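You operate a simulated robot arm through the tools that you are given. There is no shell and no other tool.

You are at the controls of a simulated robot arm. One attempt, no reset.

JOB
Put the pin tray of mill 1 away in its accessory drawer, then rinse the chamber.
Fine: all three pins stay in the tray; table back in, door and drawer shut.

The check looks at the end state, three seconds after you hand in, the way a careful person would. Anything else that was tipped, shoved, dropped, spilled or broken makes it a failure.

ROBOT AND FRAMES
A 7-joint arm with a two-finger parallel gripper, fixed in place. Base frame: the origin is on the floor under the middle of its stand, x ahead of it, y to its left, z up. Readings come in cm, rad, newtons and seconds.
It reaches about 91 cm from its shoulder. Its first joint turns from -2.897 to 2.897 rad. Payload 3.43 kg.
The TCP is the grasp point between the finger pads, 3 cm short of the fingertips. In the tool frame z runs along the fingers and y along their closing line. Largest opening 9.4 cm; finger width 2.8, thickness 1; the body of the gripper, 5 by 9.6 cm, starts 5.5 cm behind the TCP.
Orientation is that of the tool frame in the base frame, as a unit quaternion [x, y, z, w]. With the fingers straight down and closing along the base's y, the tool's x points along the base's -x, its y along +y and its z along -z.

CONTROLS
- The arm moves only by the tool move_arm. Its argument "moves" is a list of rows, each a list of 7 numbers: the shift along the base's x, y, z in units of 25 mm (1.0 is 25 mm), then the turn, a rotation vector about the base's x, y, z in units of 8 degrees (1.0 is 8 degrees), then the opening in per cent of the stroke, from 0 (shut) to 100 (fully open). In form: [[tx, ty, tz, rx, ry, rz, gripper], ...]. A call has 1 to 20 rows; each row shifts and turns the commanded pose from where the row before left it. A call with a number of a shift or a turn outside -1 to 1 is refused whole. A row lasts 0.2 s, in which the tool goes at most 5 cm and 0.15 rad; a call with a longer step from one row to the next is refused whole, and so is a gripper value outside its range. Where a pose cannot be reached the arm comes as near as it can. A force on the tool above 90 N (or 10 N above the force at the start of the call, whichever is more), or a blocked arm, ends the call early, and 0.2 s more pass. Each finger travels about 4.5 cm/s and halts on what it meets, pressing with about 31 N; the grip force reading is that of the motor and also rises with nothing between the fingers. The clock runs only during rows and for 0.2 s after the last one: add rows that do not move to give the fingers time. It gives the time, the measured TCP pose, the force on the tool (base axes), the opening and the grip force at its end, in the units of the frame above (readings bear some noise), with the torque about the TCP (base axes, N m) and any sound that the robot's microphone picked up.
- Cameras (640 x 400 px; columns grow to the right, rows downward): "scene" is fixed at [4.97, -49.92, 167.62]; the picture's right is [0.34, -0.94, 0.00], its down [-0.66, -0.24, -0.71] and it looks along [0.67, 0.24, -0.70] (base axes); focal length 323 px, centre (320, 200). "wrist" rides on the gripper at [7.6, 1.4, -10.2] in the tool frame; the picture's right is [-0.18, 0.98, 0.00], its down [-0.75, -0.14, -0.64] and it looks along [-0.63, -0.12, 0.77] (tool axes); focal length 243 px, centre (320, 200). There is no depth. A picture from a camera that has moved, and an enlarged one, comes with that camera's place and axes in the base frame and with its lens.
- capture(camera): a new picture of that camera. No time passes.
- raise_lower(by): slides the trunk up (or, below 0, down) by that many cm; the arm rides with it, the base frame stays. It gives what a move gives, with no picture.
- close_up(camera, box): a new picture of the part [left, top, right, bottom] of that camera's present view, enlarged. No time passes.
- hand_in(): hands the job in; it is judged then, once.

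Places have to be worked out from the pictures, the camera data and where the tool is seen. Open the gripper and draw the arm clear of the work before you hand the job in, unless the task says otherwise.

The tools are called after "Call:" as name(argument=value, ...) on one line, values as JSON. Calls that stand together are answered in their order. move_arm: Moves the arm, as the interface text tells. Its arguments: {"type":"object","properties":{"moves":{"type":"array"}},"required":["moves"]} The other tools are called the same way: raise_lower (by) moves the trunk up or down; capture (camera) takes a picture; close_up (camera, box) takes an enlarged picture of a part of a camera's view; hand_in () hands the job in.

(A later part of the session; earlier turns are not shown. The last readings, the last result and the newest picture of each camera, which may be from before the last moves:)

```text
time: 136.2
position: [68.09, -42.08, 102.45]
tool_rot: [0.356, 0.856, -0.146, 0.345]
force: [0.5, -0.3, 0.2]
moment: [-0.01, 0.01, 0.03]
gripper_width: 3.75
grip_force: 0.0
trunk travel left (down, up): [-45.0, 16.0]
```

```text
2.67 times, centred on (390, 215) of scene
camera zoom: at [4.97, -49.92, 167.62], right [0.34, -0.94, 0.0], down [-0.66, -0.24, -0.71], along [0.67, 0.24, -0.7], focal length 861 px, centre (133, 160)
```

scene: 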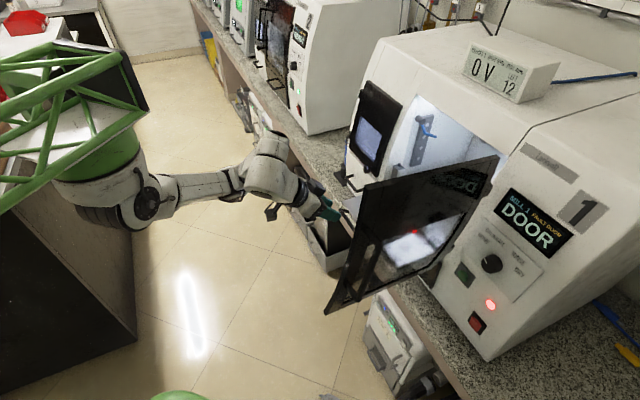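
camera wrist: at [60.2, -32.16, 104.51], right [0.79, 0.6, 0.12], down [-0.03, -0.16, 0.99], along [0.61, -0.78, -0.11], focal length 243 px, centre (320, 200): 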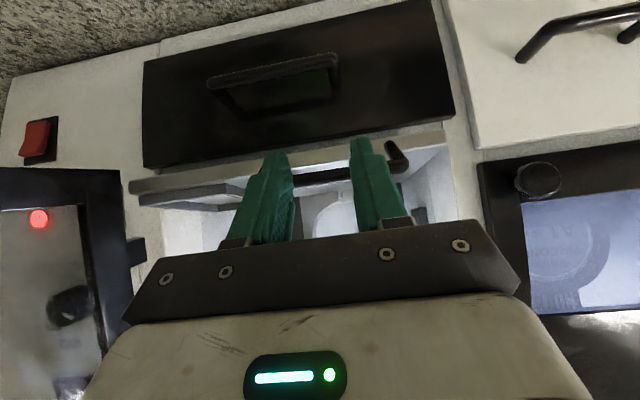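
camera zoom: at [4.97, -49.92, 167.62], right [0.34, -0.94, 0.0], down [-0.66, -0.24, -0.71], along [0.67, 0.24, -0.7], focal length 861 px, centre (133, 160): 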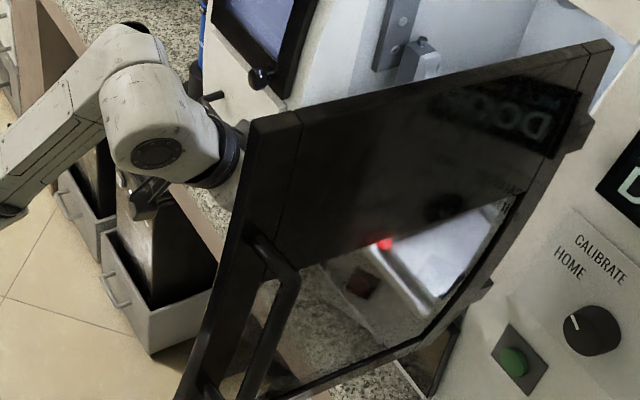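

The table rides along with the fingertips. I push another 10 cm.

Call:
move_arm(moves=[[0.2, -0.2, 0, 0, 0, 0, 40], [0.2, -0.2, 0, 0, 0, 0, 40], [0.2, -0.2, 0, 0, 0, 0, 40], [0.2, -0.2, 0, 0, 0, 0, 40], [0.2, -0.2, 0, 0, 0, 0, 40], [0.2, -0.2, 0, 0, 0, 0, 40], [0.2, -0.2, 0, 0, 0, 0, 40], [0.2, -0.2, 0, 0, 0, 0, 40], [0.2, -0.2, 0, 0, 0, 0, 40], [0.2, -0.2, 0, 0, 0, 0, 40], [0.2, -0.2, 0, 0, 0, 0, 40], [0.2, -0.2, 0, 0, 0, 0, 40], [0.2, -0.2, 0, 0, 0, 0, 40]])

Call:
capture(camera="wrist")

Call:
close_up(camera="scene", box=[310, 140, 470, 290])

```text
time: 139.0
position: [74.69, -48.54, 102.38]
tool_rot: [0.355, 0.856, -0.147, 0.345]
force: [-1.0, -0.3, 0.0]
moment: [0.0, 0.01, 0.0]
gripper_width: 3.76
grip_force: 0.1
trunk travel left (down, up): [-45.0, 16.0]
```

```text
taken
camera wrist: at [66.75, -38.58, 104.48], right [0.79, 0.6, 0.12], down [-0.03, -0.16, 0.99], along [0.61, -0.78, -0.11], focal length 243 px, centre (320, 200)
```

wrist: 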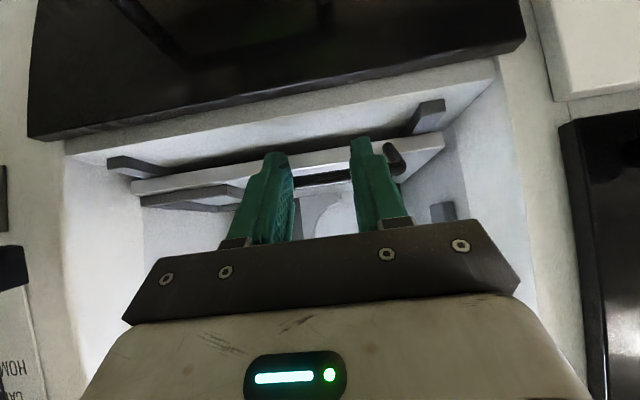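

```text
2.67 times, centred on (390, 215) of scene
camera zoom: at [4.97, -49.92, 167.62], right [0.34, -0.94, 0.0], down [-0.66, -0.24, -0.71], along [0.67, 0.24, -0.7], focal length 861 px, centre (133, 160)
```

zoom: 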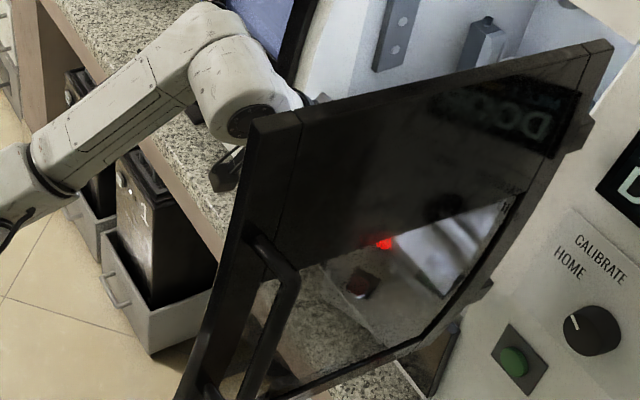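

The table is nearly home. I go on in small steps until it meets its stop.

Call:
move_arm(moves=[[0.15, -0.15, 0, 0, 0, 0, 40], [0.15, -0.15, 0, 0, 0, 0, 40], [0.15, -0.15, 0, 0, 0, 0, 40], [0.12, -0.12, 0, 0, 0, 0, 40]])

Call:
capture(camera="wrist")

```text
time: 139.7
position: [74.62, -49.17, 102.51]
tool_rot: [0.358, 0.86, -0.145, 0.334]
force: [-49.0, 65.1, 22.1]
moment: [0.68, -0.23, 2.21]
gripper_width: 4.29
grip_force: 5.2
trunk travel left (down, up): [-45.0, 16.0]
stopped in row 3: the force on the tool passed its limit at 100 N (the readings are from after the stop); the commanded pose is now the measured one
```

```text
taken
camera wrist: at [66.87, -39.06, 104.78], right [0.8, 0.59, 0.11], down [-0.01, -0.18, 0.98], along [0.61, -0.78, -0.13], focal length 243 px, centre (320, 200)
```

wrist: 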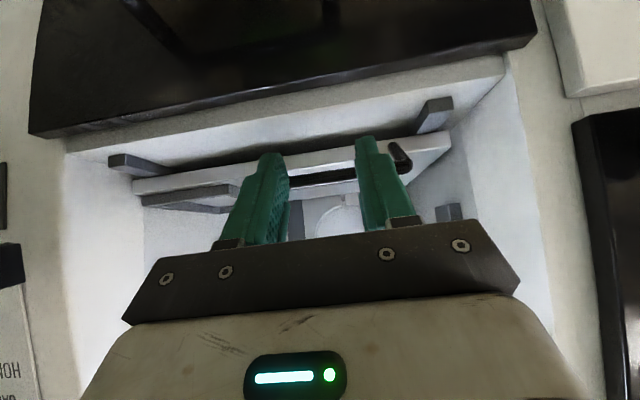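

The table hit its stop at about 84 N: it is in. I back away and verify its position.

Call:
move_arm(moves=[[-0.3, 0.3, 0, 0, 0, 0, 40], [-0.5, 0.5, 0.3, 0, 0, 0, 40], [-0.6, 0.6, 0.6, 0, 0, 0, 40], [-0.6, 0.6, 0.8, 0, 0, 0, 20], [-0.6, 0.6, 0.8, 0, 0, 0, 0], [-0.6, 0.6, 0.8, 0, 0, 0, 0], [-0.6, 0.6, 0.8, 0, 0, 0, 0]])

Call:
capture(camera="wrist")

Call:
capture(camera="scene")

```text
time: 141.3
position: [65.5, -39.91, 112.4]
tool_rot: [0.359, 0.859, -0.145, 0.336]
force: [0.0, -0.7, -0.4]
moment: [0.0, -0.02, 0.03]
gripper_width: 0.0
grip_force: 30.8
trunk travel left (down, up): [-45.0, 16.0]
```

```text
taken
camera wrist: at [57.72, -29.92, 114.67], right [0.8, 0.59, 0.12], down [-0.02, -0.18, 0.98], along [0.6, -0.79, -0.13], focal length 243 px, centre (320, 200)
```

wrist: 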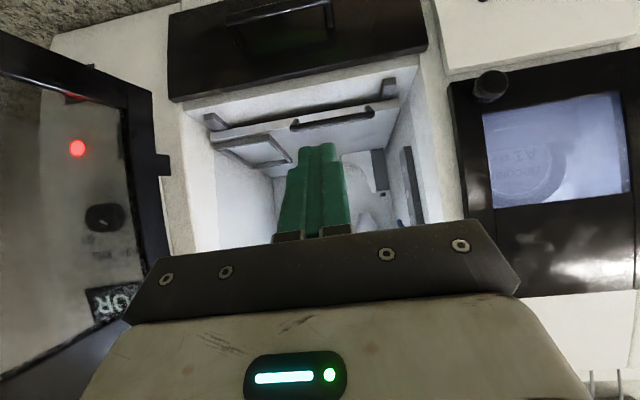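

```text
taken
```

scene: 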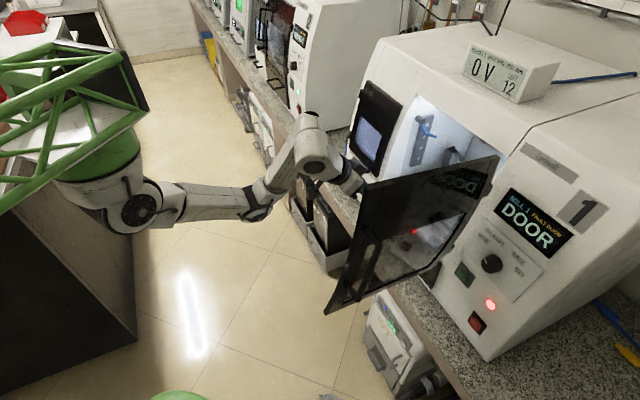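

I zoom to check the table's front edge against its original place (left corner was at about [85.9, -47.2, 98.7]).

Call:
close_up(camera="wrist", box=[180, 60, 430, 200])

```text
2.56 times, centred on (305, 130) of wrist
camera zoom: at [57.72, -29.92, 114.67], right [0.8, 0.59, 0.12], down [-0.02, -0.18, 0.98], along [0.6, -0.79, -0.13], focal length 621 px, centre (358, 379)
```

zoom: 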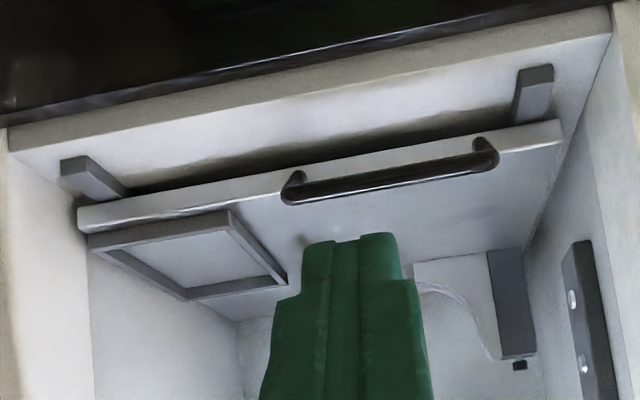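

The table is home. To close the door I will use the closed fingers as a vertical post against its outer face near the top. First I raise the trunk 16 cm for height.

Call:
raise_lower(by=16)

Call:
capture(camera="scene")

```text
time: 143.2
position: [65.59, -39.92, 128.49]
tool_rot: [0.359, 0.859, -0.145, 0.337]
force: [-0.6, -0.3, -0.6]
moment: [-0.02, 0.01, 0.02]
gripper_width: 0.01
grip_force: 31.3
trunk travel left (down, up): [-61.0, 0.0]
```

```text
taken
```

scene: 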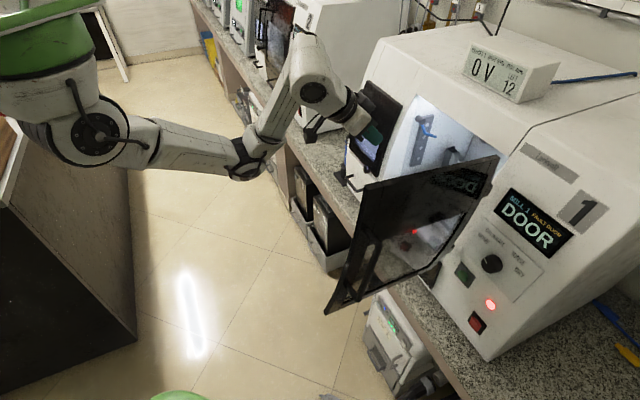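

I now pitch the fingers down to vertical while rising and easing back.

Call:
move_arm(moves=[[-0.3, 0.3, 0.8, 0.63, 0.63, 0, 0], [-0.3, 0.3, 0.8, 0.63, 0.63, 0, 0], [-0.3, 0.3, 0.9, 0.63, 0.63, 0, 0], [-0.3, 0.3, 0.9, 0.63, 0.63, 0, 0], [-0.3, 0.3, 0.9, 0.63, 0.63, 0, 0], [-0.3, 0.3, 0.9, 0.63, 0.63, 0, 0]])

Call:
capture(camera="scene")

```text
time: 144.6
position: [61.08, -35.3, 141.29]
tool_rot: [0.383, 0.924, -0.005, -0.003]
force: [0.0, 1.2, 0.8]
moment: [0.0, 0.03, -0.01]
gripper_width: 0.0
grip_force: 30.8
trunk travel left (down, up): [-61.0, 0.0]
```

```text
taken
```

scene: 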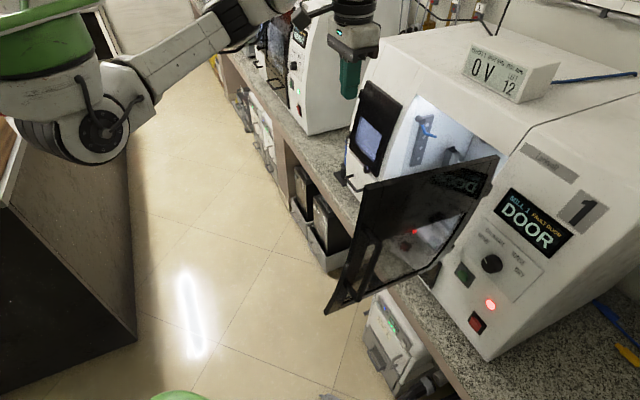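

The fingers are vertical at z 141. I carry them across above the door's top edge (about z 135–137) to its outer side.

Call:
move_arm(moves=[[-0.7, -0.8, 0.2, 0, 0, 0, 0], [-0.86, -0.94, 0.1, 0, 0, 0, 0], [-0.86, -0.94, 0, 0, 0, 0, 0], [-0.86, -0.94, 0, 0, 0, 0, 0], [-0.86, -0.94, 0, 0, 0, 0, 0], [-0.86, -0.94, 0, 0, 0, 0, 0], [-0.86, -0.94, 0, 0, 0, 0, 0], [-0.86, -0.94, 0, 0, 0, 0, 0], [-0.86, -0.94, 0, 0, 0, 0, 0]])

Call:
capture(camera="scene")

Call:
capture(camera="wrist")

```text
time: 146.6
position: [42.15, -56.08, 142.15]
tool_rot: [0.383, 0.924, -0.006, -0.001]
force: [-0.3, 0.1, 0.4]
moment: [0.0, 0.0, 0.0]
gripper_width: 0.0
grip_force: 30.9
trunk travel left (down, up): [-61.0, 0.0]
```

```text
taken
```

scene: 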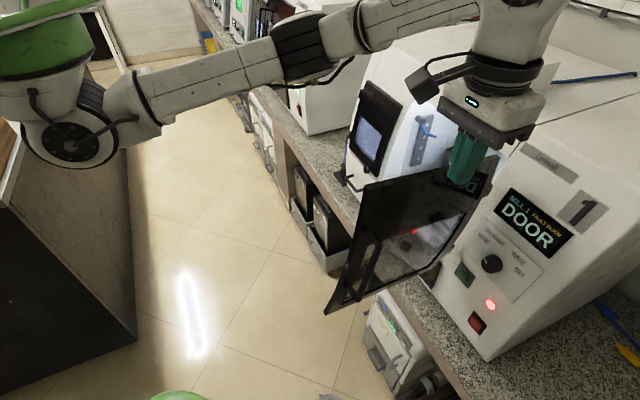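

```text
taken
camera wrist: at [37.81, -49.62, 152.37], right [0.83, 0.56, -0.01], down [0.44, -0.63, 0.65], along [0.36, -0.54, -0.76], focal length 243 px, centre (320, 200)
```

wrist: 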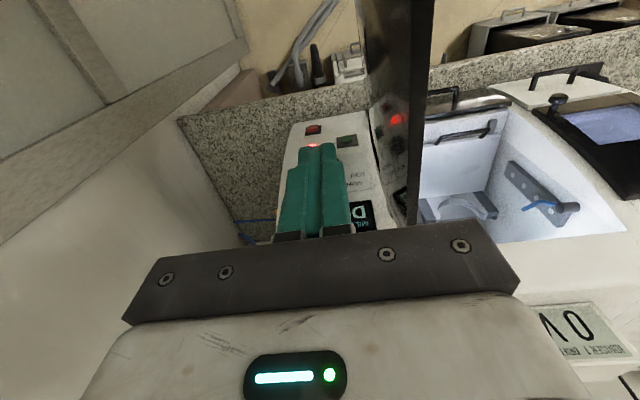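

I am on the door's outer side. I lower the fingers beside the panel's top, then begin pushing it closed along its arc.

Call:
move_arm(moves=[[0, 0, -0.8, 0, 0, 0, 0], [0, 0, -0.9, 0, 0, 0, 0], [0, 0, -0.9, 0, 0, 0, 0], [0, 0, -0.86, 0, 0, 0, 0], [0.23, 0.4, 0, 0, 0, 0, 0], [0.23, 0.4, 0, 0, 0, 0, 0], [0.24, 0.4, 0, 0, 0, 0, 0], [0.3, 0.33, 0, 0, 0, 0, 0], [0.3, 0.33, 0, 0, 0, 0, 0]])

Call:
capture(camera="scene")

Call:
capture(camera="wrist")

```text
time: 148.6
position: [45.4, -51.6, 133.43]
tool_rot: [0.383, 0.924, -0.006, 0.0]
force: [0.4, -1.2, 0.4]
moment: [0.01, 0.01, -0.01]
gripper_width: 0.01
grip_force: 31.0
trunk travel left (down, up): [-61.0, 0.0]
```

```text
taken
```

scene: 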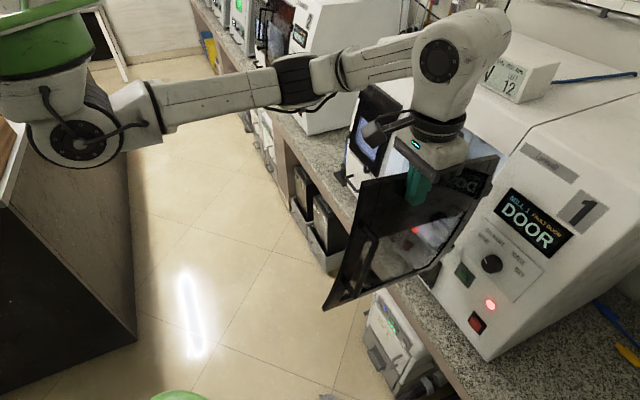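

```text
taken
camera wrist: at [41.02, -45.03, 143.72], right [0.83, 0.56, -0.01], down [0.44, -0.63, 0.65], along [0.36, -0.54, -0.76], focal length 243 px, centre (320, 200)
```

wrist: 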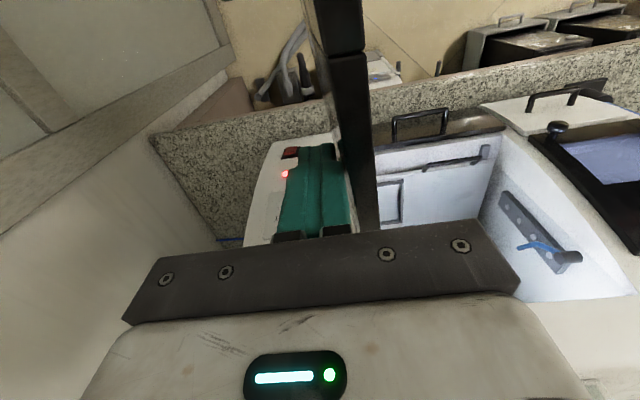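

The fingers rest on the door's outer face and it begins to move. I continue the closing arc to about 48°.

Call:
move_arm(moves=[[0.38, 0.44, 0, 0, 0, 0, 0], [0.38, 0.44, 0, 0, 0, 0, 0], [0.52, 0.387, -0.027, 0, 0, 0, 0], [0.52, 0.387, -0.027, 0, 0, 0, 0], [0.52, 0.387, -0.027, 0, 0, 0, 0], [0.573, 0.28, -0.047, 0, 0, 0, 0], [0.573, 0.28, -0.047, 0, 0, 0, 0], [0.573, 0.28, -0.047, 0, 0, 0, 0], [0.64, 0.147, -0.073, 0, 0, 0, 0], [0.64, 0.147, -0.073, 0, 0, 0, 0], [0.64, 0.147, -0.073, 0, 0, 0, 0]])

Call:
capture(camera="scene")

Call:
capture(camera="wrist")

```text
time: 150.9
position: [60.4, -43.31, 132.35]
tool_rot: [0.383, 0.924, -0.005, -0.001]
force: [-0.7, -0.6, 1.2]
moment: [-0.03, -0.02, 0.0]
gripper_width: 0.0
grip_force: 31.2
trunk travel left (down, up): [-61.0, 0.0]
```

```text
taken
```

scene: 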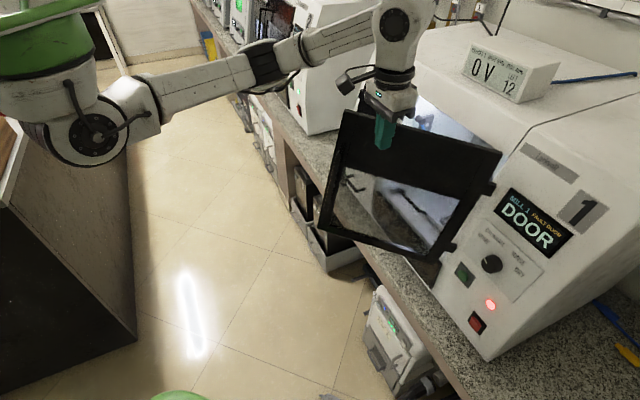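

```text
taken
camera wrist: at [55.96, -36.71, 142.55], right [0.83, 0.56, -0.01], down [0.44, -0.63, 0.65], along [0.36, -0.54, -0.76], focal length 243 px, centre (320, 200)
```

wrist: 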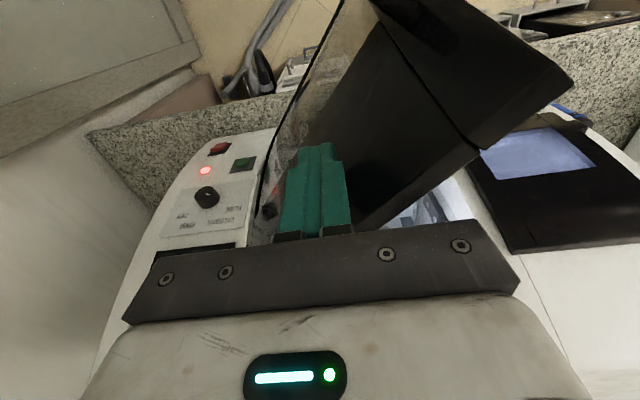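

The door follows nicely, now near 50°. I continue toward 12°.

Call:
move_arm(moves=[[0.667, 0.013, -0.093, 0, 0, 0, 0], [0.667, 0.013, -0.093, 0, 0, 0, 0], [0.667, 0.013, -0.093, 0, 0, 0, 0], [0.64, -0.12, -0.113, 0, 0, 0, 0], [0.64, -0.12, -0.113, 0, 0, 0, 0], [0.64, -0.12, -0.113, 0, 0, 0, 0], [0.47, -0.2, -0.09, 0, 0, 0, 0], [0.47, -0.2, -0.09, 0, 0, 0, 0], [0.47, -0.2, -0.09, 0, 0, 0, 0], [0.35, -0.15, -0.07, 0, 0, 0, 0]])

Call:
capture(camera="scene")

Call:
capture(camera="wrist")

```text
time: 153.2
position: [74.55, -46.0, 130.07]
tool_rot: [0.383, 0.924, -0.006, 0.0]
force: [-0.2, 0.3, 0.3]
moment: [-0.01, 0.02, -0.03]
gripper_width: 0.0
grip_force: 31.0
trunk travel left (down, up): [-61.0, 0.0]
```

```text
taken
```

scene: 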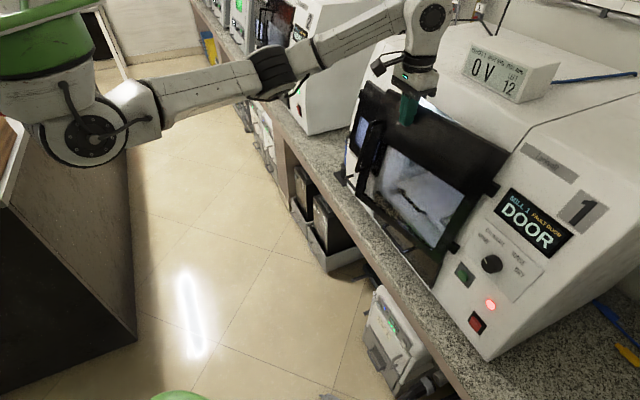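

```text
taken
camera wrist: at [70.22, -39.44, 140.22], right [0.83, 0.56, -0.01], down [0.44, -0.63, 0.65], along [0.36, -0.54, -0.76], focal length 243 px, centre (320, 200)
```

wrist: 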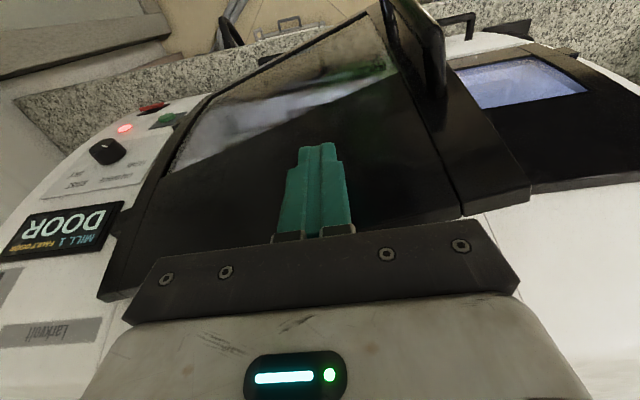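

Nearly closed. I press the last part home in smaller steps.

Call:
move_arm(moves=[[0.336, -0.232, -0.076, 0, 0, 0, 0], [0.336, -0.232, -0.076, 0, 0, 0, 0], [0.336, -0.232, -0.076, 0, 0, 0, 0], [0.25, -0.2, -0.06, 0, 0, 0, 0]])

Call:
capture(camera="scene")

```text
time: 154.2
position: [77.72, -48.22, 129.27]
tool_rot: [0.383, 0.924, -0.005, 0.0]
force: [-0.3, -0.4, -0.5]
moment: [-0.01, 0.0, 0.0]
gripper_width: 0.0
grip_force: 30.7
trunk travel left (down, up): [-61.0, 0.0]
```

```text
taken
```

scene: 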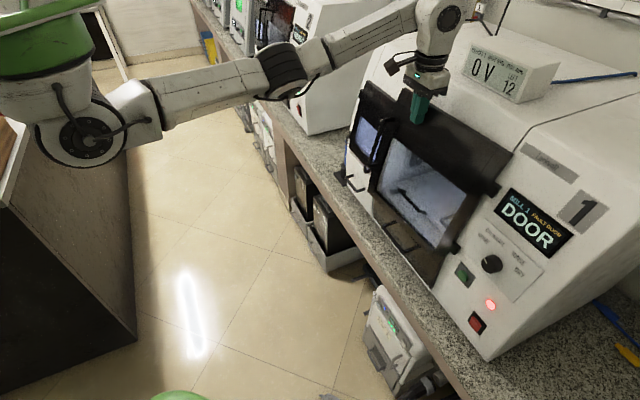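

Still shows DOOR; a couple of centimetres remain. I keep pressing inward.

Call:
move_arm(moves=[[0.15, -0.15, -0.03, 0, 0, 0, 0], [0.15, -0.15, -0.03, 0, 0, 0, 0], [0.15, -0.15, -0.03, 0, 0, 0, 0], [0.1, -0.1, 0, 0, 0, 0, 0]])

Call:
capture(camera="scene")

```text
time: 155.2
position: [79.04, -49.54, 128.98]
tool_rot: [0.383, 0.924, -0.007, 0.0]
force: [0.3, 0.2, 0.5]
moment: [0.0, 0.03, -0.03]
gripper_width: 0.01
grip_force: 30.9
trunk travel left (down, up): [-61.0, 0.0]
```

```text
taken
```

scene: 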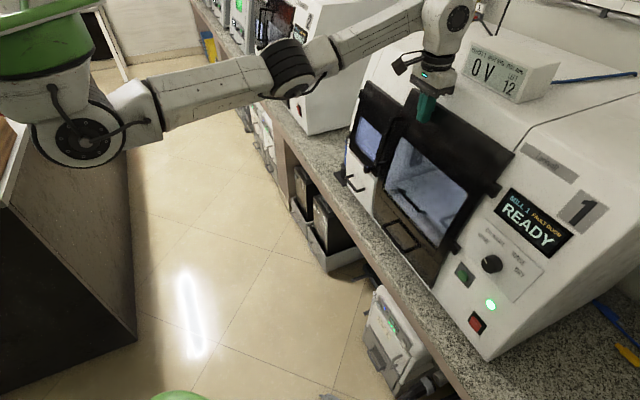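

READY is back with the green lamp. I press slightly more to be sure the door is fully seated.

Call:
move_arm(moves=[[0.08, -0.08, 0, 0, 0, 0, 0], [0.08, -0.08, 0, 0, 0, 0, 0]])

Call:
close_up(camera="scene", box=[340, 60, 540, 280])

```text
time: 155.8
position: [79.33, -49.91, 129.14]
tool_rot: [0.384, 0.923, -0.006, -0.002]
force: [-8.0, 5.9, 1.5]
moment: [0.25, 0.15, 0.01]
gripper_width: 0.0
grip_force: 31.0
trunk travel left (down, up): [-61.0, 0.0]
```

```text
1.82 times, centred on (440, 170) of scene
camera zoom: at [4.97, -49.92, 167.62], right [0.34, -0.94, 0.0], down [-0.66, -0.24, -0.71], along [0.67, 0.24, -0.7], focal length 587 px, centre (102, 254)
```

zoom: 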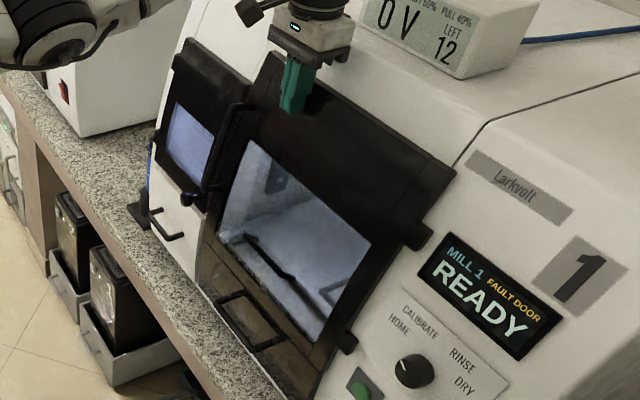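

The door resists now: it is seated. The display reads READY, with "FAULT DOOR" still noted in small type. I back off and read the panel closely.

Call:
move_arm(moves=[[-0.3, 0.3, 0.1, 0, 0, 0, 0], [-0.6, 0.6, 0.3, 0, 0, 0, 0], [-0.8, 0.8, 0.3, 0, 0, 0, 0], [-0.8, 0.8, 0.3, 0, 0, 0, 0], [-0.8, 0.8, 0.2, 0, 0, 0, 0], [-0.8, 0.8, 0, 0, 0, 0, 0]])

Call:
close_up(camera="scene", box=[440, 150, 600, 350])

Call:
close_up(camera="scene", box=[340, 70, 530, 290])

```text
time: 157.2
position: [69.04, -39.73, 132.06]
tool_rot: [0.383, 0.924, -0.006, -0.001]
force: [-0.7, -0.5, 0.8]
moment: [0.02, 0.0, -0.01]
gripper_width: 0.01
grip_force: 30.9
trunk travel left (down, up): [-61.0, 0.0]
```

```text
2.00 times, centred on (520, 250) of scene
camera zoom: at [4.97, -49.92, 167.62], right [0.34, -0.94, 0.0], down [-0.66, -0.24, -0.71], along [0.67, 0.24, -0.7], focal length 646 px, centre (-80, 100)
```

zoom: 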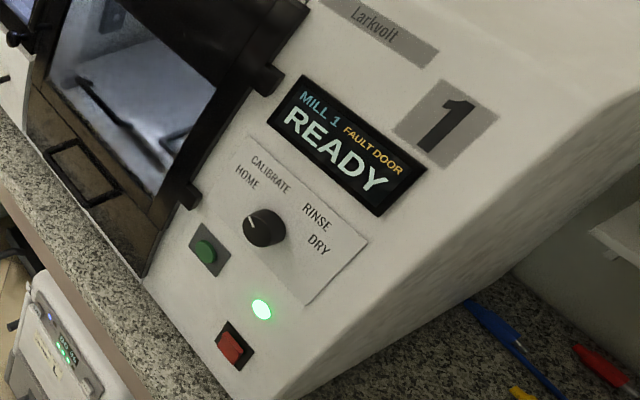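

```text
1.82 times, centred on (435, 180) of scene
camera zoom: at [4.97, -49.92, 167.62], right [0.34, -0.94, 0.0], down [-0.66, -0.24, -0.71], along [0.67, 0.24, -0.7], focal length 587 px, centre (111, 236)
```

zoom: 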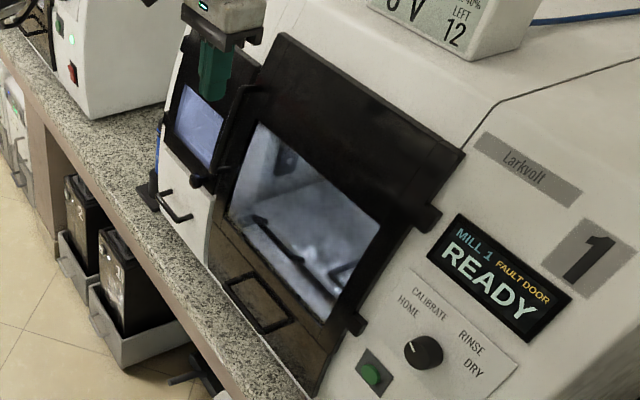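

The fault note is just the last event; state is READY. The knob's face triangulates to about [54.9, -71.2, 109] and the green start button to [57.6, -68.1, 99]. I move the hand toward the front of that panel.

Call:
move_arm(moves=[[-0.8, 0.2, 0, 0, 0, 0, 0], [-0.9, 0, 0, 0, 0, 0, 0], [-0.9, -0.3, 0, 0, 0, 0, 0], [-0.9, -0.4, 0, 0, 0, 0, 0], [-0.9, -0.4, 0, 0, 0, 0, 0], [-0.9, -0.4, 0, 0, 0, 0, 0], [-0.9, -0.5, 0, 0, 0, 0, 0], [-0.9, -0.5, 0, 0, 0, 0, 0], [-0.9, -0.5, 0, 0, 0, 0, 0], [-0.7, -0.5, 0, 0, 0, 0, 0]])

Call:
raise_lower(by=-15)

Call:
capture(camera="scene")

Call:
capture(camera="wrist")

```text
time: 159.3
position: [47.52, -48.02, 132.15]
tool_rot: [0.383, 0.924, -0.005, 0.0]
force: [0.6, 0.5, 0.6]
moment: [0.01, -0.01, 0.03]
gripper_width: 0.0
grip_force: 31.2
trunk travel left (down, up): [-61.0, 0.0]
```

```text
time: 161.1
position: [47.39, -47.95, 117.16]
tool_rot: [0.383, 0.924, -0.006, -0.001]
force: [0.6, -1.0, 0.5]
moment: [0.0, -0.04, 0.06]
gripper_width: 0.01
grip_force: 31.0
trunk travel left (down, up): [-46.0, 15.0]
```

```text
taken
```

scene: 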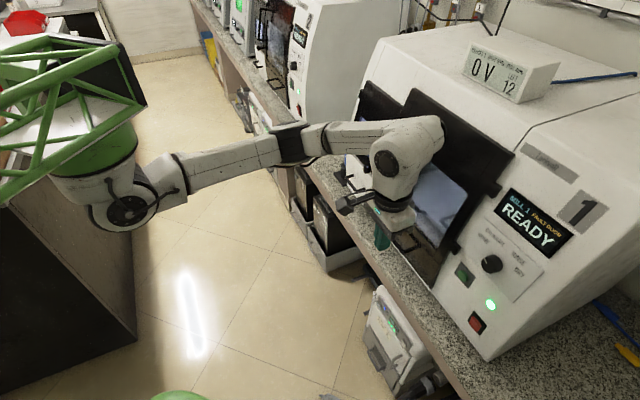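

```text
taken
camera wrist: at [43.14, -41.38, 127.26], right [0.83, 0.56, -0.01], down [0.44, -0.63, 0.65], along [0.36, -0.54, -0.76], focal length 243 px, centre (320, 200)
```

wrist: 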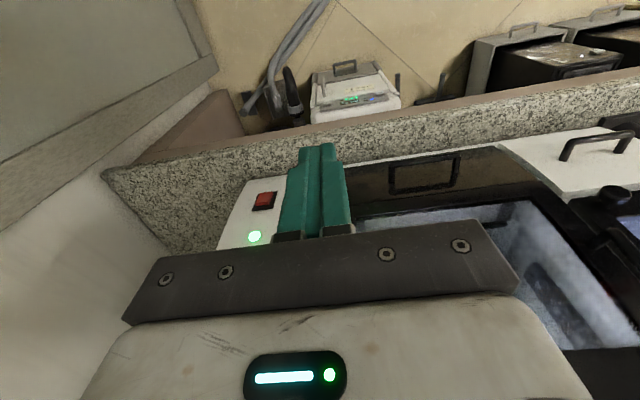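

I shift right toward the knob's line and pitch the hand up so that it points at the panel.

Call:
move_arm(moves=[[-0.6, -0.4, 0, -0.66, -0.66, 0, 0], [-0.6, -0.4, 0, -0.66, -0.66, 0, 0], [-0.6, -0.4, 0, -0.66, -0.66, 0, 0], [-0.6, -0.4, 0, -0.66, -0.66, 0, 0], [-0.6, -0.4, 0, -0.66, -0.66, 0, 0], [-0.6, -0.4, 0, -0.66, -0.66, 0, 0]])

Call:
capture(camera="scene")

Call:
capture(camera="wrist")

```text
time: 162.5
position: [38.49, -53.99, 117.01]
tool_rot: [0.356, 0.852, -0.152, 0.353]
force: [-0.3, 0.3, -0.6]
moment: [0.01, 0.0, -0.01]
gripper_width: 0.02
grip_force: 30.9
trunk travel left (down, up): [-46.0, 15.0]
```

```text
taken
```

scene: 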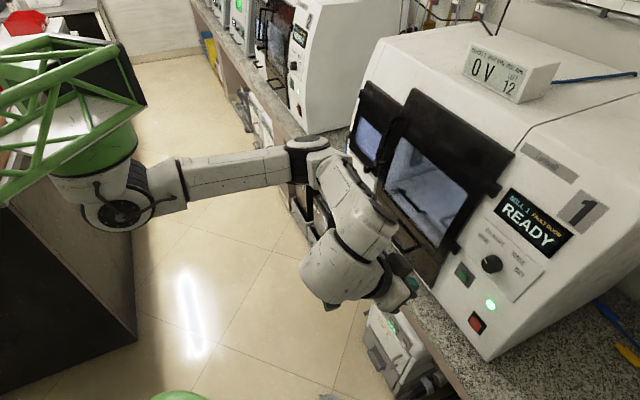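

```text
taken
camera wrist: at [30.62, -43.87, 118.86], right [0.79, 0.6, 0.12], down [-0.04, -0.15, 0.99], along [0.61, -0.79, -0.09], focal length 243 px, centre (320, 200)
```

wrist: 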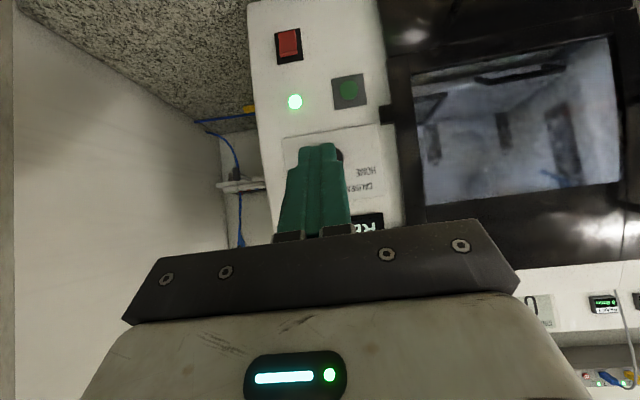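

Good so far, 45° pitch reached. I continue pitching toward the panel's normal and open the fingers.

Call:
move_arm(moves=[[0, 0, -0.1, -0.66, -0.66, 0, 40], [0, 0, -0.1, -0.66, -0.66, 0, 60], [0, 0, -0.1, -0.66, -0.66, 0, 70], [0, 0, -0.1, -0.66, -0.66, 0, 70]])

Call:
capture(camera="scene")

Call:
capture(camera="wrist")

```text
time: 163.5
position: [38.44, -54.05, 116.08]
tool_rot: [0.306, 0.732, -0.237, 0.561]
force: [0.2, 0.3, -0.4]
moment: [-0.01, 0.0, -0.05]
gripper_width: 6.57
grip_force: 0.0
trunk travel left (down, up): [-46.0, 15.0]
```

```text
taken
```

scene: 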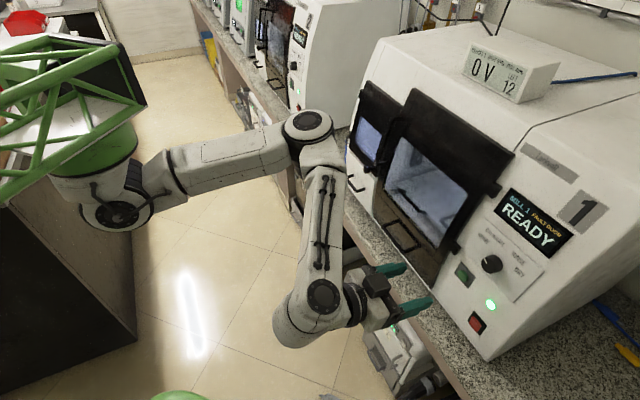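

```text
taken
camera wrist: at [31.19, -44.41, 111.33], right [0.74, 0.65, 0.18], down [-0.4, 0.21, 0.89], along [0.55, -0.73, 0.41], focal length 243 px, centre (320, 200)
```

wrist: 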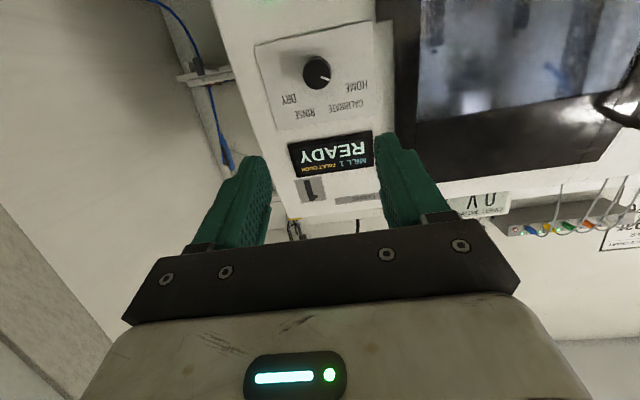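

The hand now points at the panel at 15° below level. I zoom on the knob and its labels.

Call:
close_up(camera="wrist", box=[245, 20, 405, 140])

Call:
close_up(camera="scene", box=[450, 215, 550, 315])

```text
3.33 times, centred on (325, 80) of wrist
camera zoom: at [31.19, -44.41, 111.33], right [0.74, 0.65, 0.18], down [-0.4, 0.21, 0.89], along [0.55, -0.73, 0.41], focal length 809 px, centre (303, 600)
```

zoom: 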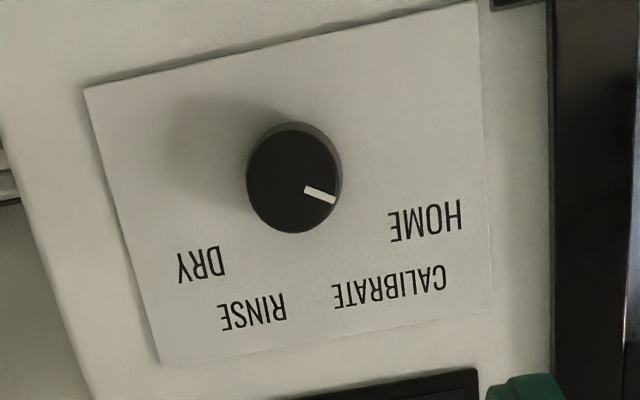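

```text
4.00 times, centred on (500, 265) of scene
camera zoom: at [4.97, -49.92, 167.62], right [0.34, -0.94, 0.0], down [-0.66, -0.24, -0.71], along [0.67, 0.24, -0.7], focal length 1291 px, centre (-400, -60)
```

zoom: 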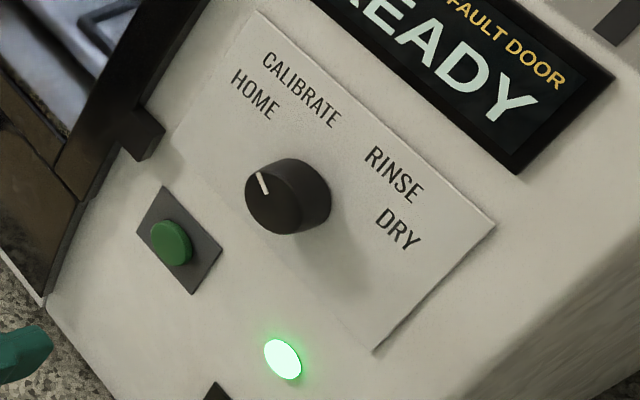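

Pointer is at HOME (about -57° from up); RINSE lies at about +28°. Knob face centre: about [54.2, -70.5, 109.6], diameter 3.5 cm, straight ahead of the hand. I advance 12 cm toward it.

Call:
move_arm(moves=[[0.53, -0.57, -0.23, 0, 0, 0, 70], [0.53, -0.57, -0.23, 0, 0, 0, 70], [0.53, -0.57, -0.23, 0, 0, 0, 70], [0.53, -0.57, -0.23, 0, 0, 0, 70], [0.53, -0.57, -0.23, 0, 0, 0, 70], [0.53, -0.57, -0.23, 0, 0, 0, 70]])

Call:
capture(camera="wrist")

Call:
close_up(camera="scene", box=[400, 190, 560, 330])

```text
time: 164.9
position: [46.5, -62.3, 112.57]
tool_rot: [0.307, 0.732, -0.235, 0.561]
force: [0.3, -0.5, 0.4]
moment: [-0.02, -0.01, 0.01]
gripper_width: 6.58
grip_force: 0.1
trunk travel left (down, up): [-46.0, 15.0]
```

```text
taken
camera wrist: at [39.12, -52.93, 107.87], right [0.74, 0.65, 0.18], down [-0.4, 0.2, 0.89], along [0.55, -0.73, 0.41], focal length 243 px, centre (320, 200)
```

wrist: 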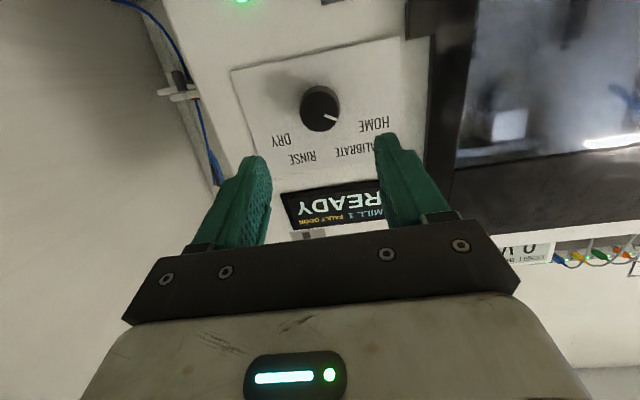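

```text
2.86 times, centred on (480, 260) of scene
camera zoom: at [4.97, -49.92, 167.62], right [0.34, -0.94, 0.0], down [-0.66, -0.24, -0.71], along [0.67, 0.24, -0.7], focal length 922 px, centre (-137, 29)
```

zoom: 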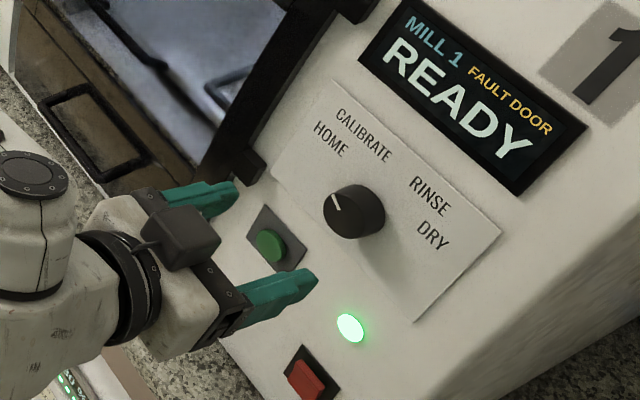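

Alignment is within 2 mm. I advance 10.5 cm so the fingers straddle the knob.

Call:
move_arm(moves=[[0.46, -0.485, -0.185, 0, 0, 0, 70], [0.46, -0.485, -0.185, 0, 0, 0, 70], [0.46, -0.485, -0.185, 0, 0, 0, 70], [0.46, -0.485, -0.185, 0, 0, 0, 70], [0.46, -0.485, -0.185, 0, 0, 0, 70], [0.4, -0.42, -0.16, 0, 0, 0, 70]])

Call:
capture(camera="wrist")

Call:
close_up(camera="scene", box=[400, 190, 560, 330])

```text
time: 166.3
position: [53.17, -69.58, 109.98]
tool_rot: [0.308, 0.732, -0.237, 0.56]
force: [-4.2, 7.5, 1.0]
moment: [-0.06, -0.04, 0.34]
gripper_width: 6.62
grip_force: 0.2
trunk travel left (down, up): [-46.0, 15.0]
```

```text
taken
camera wrist: at [45.78, -60.06, 105.19], right [0.74, 0.65, 0.18], down [-0.4, 0.21, 0.9], along [0.55, -0.73, 0.41], focal length 243 px, centre (320, 200)
```

wrist: 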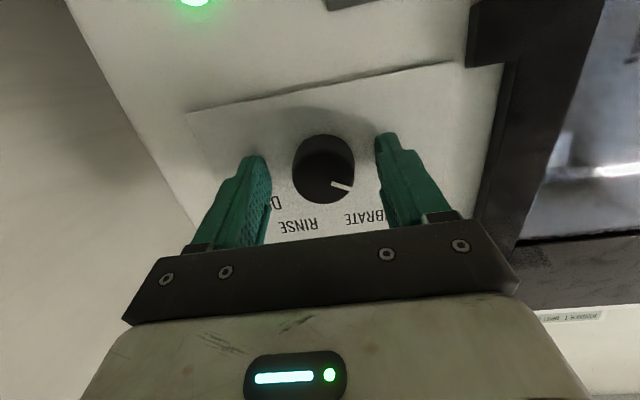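

```text
2.86 times, centred on (480, 260) of scene
camera zoom: at [4.97, -49.92, 167.62], right [0.34, -0.94, 0.0], down [-0.66, -0.24, -0.71], along [0.67, 0.24, -0.7], focal length 922 px, centre (-137, 29)
```

zoom: 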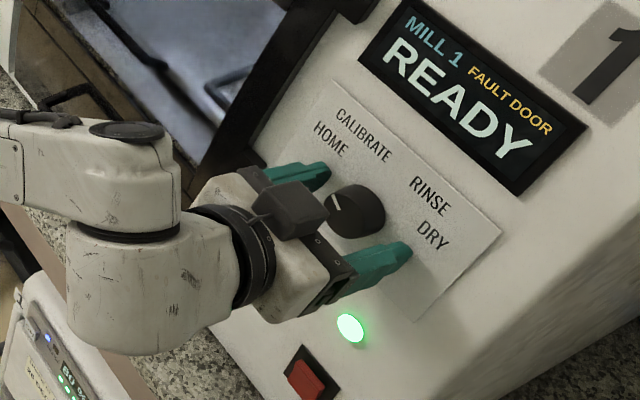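

A fingertip just touches the panel (about 8 N). I back off 5 mm and close on the knob.

Call:
move_arm(moves=[[-0.16, 0.16, 0.06, 0, 0, 0, 70], [0, 0, 0, 0, 0, 0, 50], [0, 0, 0, 0, 0, 0, 40], [0, 0, 0, 0, 0, 0, 30], [0, 0, 0, 0, 0, 0, 20], [0, 0, 0, 0, 0, 0, 10], [0, 0, 0, 0, 0, 0, 10]])

Call:
capture(camera="wrist")

Call:
close_up(camera="scene", box=[430, 210, 560, 310])

```text
time: 167.9
position: [52.92, -69.14, 110.06]
tool_rot: [0.307, 0.732, -0.236, 0.561]
force: [4.5, 6.2, 1.0]
moment: [0.22, 0.07, 0.28]
gripper_width: 3.69
grip_force: 45.3
trunk travel left (down, up): [-46.0, 15.0]
```

```text
taken
camera wrist: at [45.56, -59.64, 105.33], right [0.74, 0.65, 0.18], down [-0.4, 0.2, 0.9], along [0.55, -0.73, 0.41], focal length 243 px, centre (320, 200)
```

wrist: 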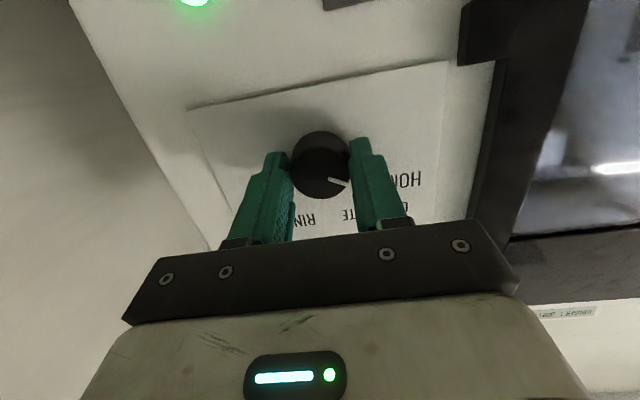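

```text
4.00 times, centred on (495, 260) of scene
camera zoom: at [4.97, -49.92, 167.62], right [0.34, -0.94, 0.0], down [-0.66, -0.24, -0.71], along [0.67, 0.24, -0.7], focal length 1291 px, centre (-380, -40)
```

zoom: 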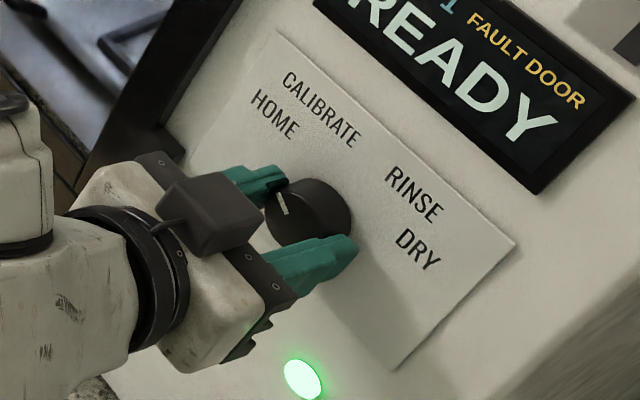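

Knob gripped (3.7 cm). I rotate clockwise about the finger axis, first by about 30°, and check the pointer.

Call:
move_arm(moves=[[0, 0, 0, 0.5, -0.51, -0.19, 10], [0, 0, 0, 0.6, -0.61, -0.23, 10], [0, 0, 0, 0.65, -0.664, -0.249, 10], [0, 0, 0, 0.65, -0.664, -0.249, 10]])

Call:
capture(camera="wrist")

Call:
close_up(camera="scene", box=[430, 210, 560, 310])

```text
time: 168.9
position: [53.02, -68.99, 110.15]
tool_rot: [0.477, 0.635, -0.089, 0.601]
force: [9.1, 17.1, 4.6]
moment: [0.67, 0.39, 1.39]
gripper_width: 3.66
grip_force: 45.5
trunk travel left (down, up): [-46.0, 15.0]
```

```text
taken
camera wrist: at [48.35, -57.38, 106.91], right [0.67, 0.43, 0.61], down [-0.67, -0.01, 0.74], along [0.32, -0.9, 0.28], focal length 243 px, centre (320, 200)
```

wrist: 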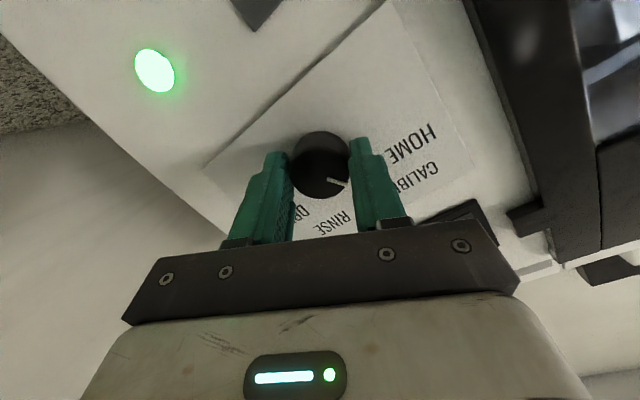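

```text
4.00 times, centred on (495, 260) of scene
camera zoom: at [4.97, -49.92, 167.62], right [0.34, -0.94, 0.0], down [-0.66, -0.24, -0.71], along [0.67, 0.24, -0.7], focal length 1291 px, centre (-380, -40)
```

zoom: 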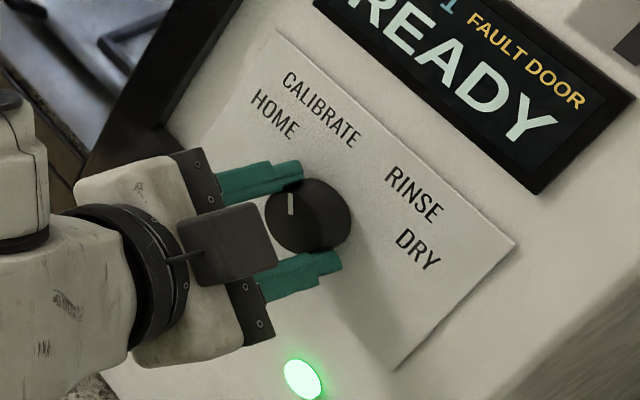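

The knob turns with the hand. I continue by another 31°.

Call:
move_arm(moves=[[0, 0, 0, 0.65, -0.664, -0.249, 10], [0, 0, 0, 0.65, -0.664, -0.249, 10], [0, 0, 0, 0.65, -0.664, -0.249, 10], [0, 0, 0, 0.65, -0.664, -0.249, 10]])

Call:
capture(camera="wrist")

Call:
close_up(camera="scene", box=[430, 210, 560, 310])

```text
time: 169.9
position: [52.88, -68.94, 110.27]
tool_rot: [0.628, 0.485, 0.073, 0.605]
force: [14.3, 21.2, 10.7]
moment: [-0.01, -0.49, 1.8]
gripper_width: 3.71
grip_force: 45.2
trunk travel left (down, up): [-46.0, 15.0]
```

```text
taken
camera wrist: at [50.67, -56.33, 110.27], right [0.42, 0.07, 0.91], down [-0.9, -0.11, 0.42], along [0.13, -0.99, 0.02], focal length 243 px, centre (320, 200)
```

wrist: 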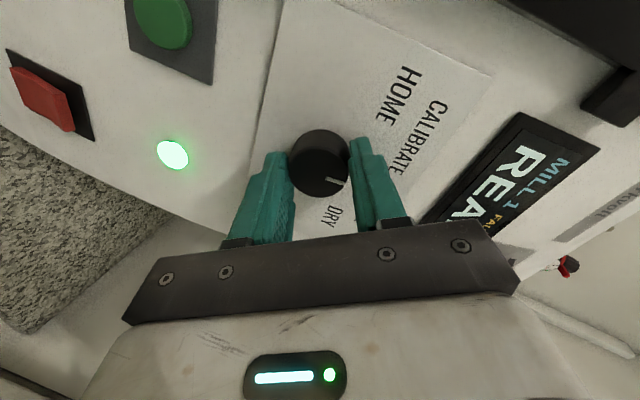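

```text
4.00 times, centred on (495, 260) of scene
camera zoom: at [4.97, -49.92, 167.62], right [0.34, -0.94, 0.0], down [-0.66, -0.24, -0.71], along [0.67, 0.24, -0.7], focal length 1291 px, centre (-380, -40)
```

zoom: 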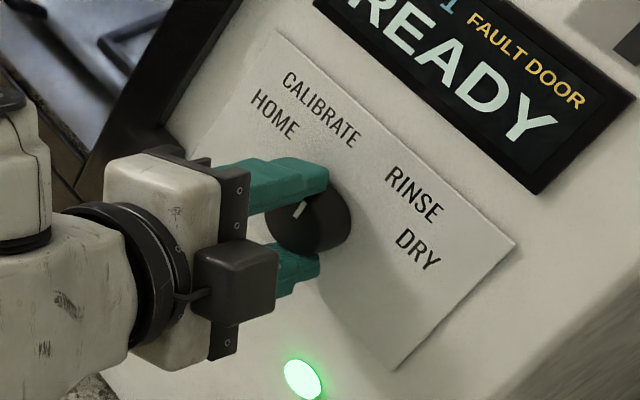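

Pointer now points straight up (about +2°). RINSE needs about 26° more; I turn that much.

Call:
move_arm(moves=[[0, 0, 0, 0.65, -0.664, -0.249, 10], [0, 0, 0, 0.65, -0.664, -0.249, 10], [0, 0, 0, 0.65, -0.664, -0.249, 10], [0, 0, 0, 0.25, -0.255, -0.096, 10]])

Call:
capture(camera="wrist")

Call:
close_up(camera="scene", box=[430, 210, 560, 310])

```text
time: 170.9
position: [52.9, -69.17, 110.23]
tool_rot: [0.72, 0.33, 0.208, 0.574]
force: [14.4, 11.2, 19.0]
moment: [-0.51, -0.83, 1.4]
gripper_width: 3.69
grip_force: 44.6
trunk travel left (down, up): [-46.0, 15.0]
```

```text
taken
camera wrist: at [51.5, -56.74, 113.66], right [0.11, -0.25, 0.96], down [-0.99, -0.08, 0.09], along [0.05, -0.96, -0.26], focal length 243 px, centre (320, 200)
```

wrist: 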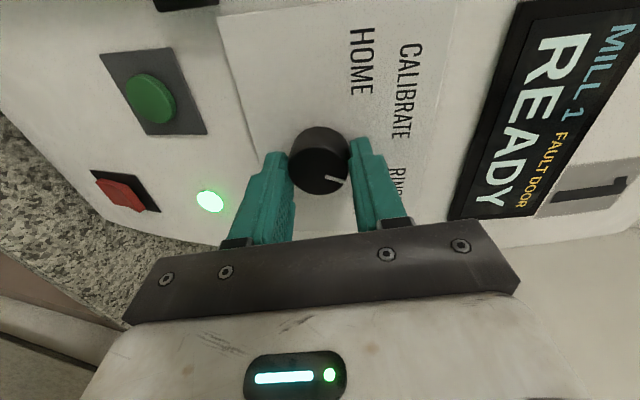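

```text
4.00 times, centred on (495, 260) of scene
camera zoom: at [4.97, -49.92, 167.62], right [0.34, -0.94, 0.0], down [-0.66, -0.24, -0.71], along [0.67, 0.24, -0.7], focal length 1291 px, centre (-380, -40)
```

zoom: 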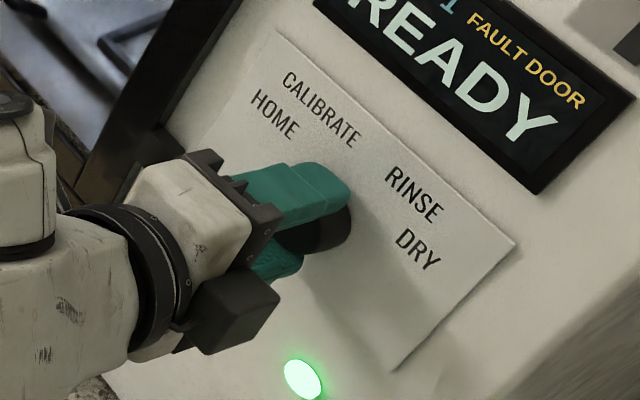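

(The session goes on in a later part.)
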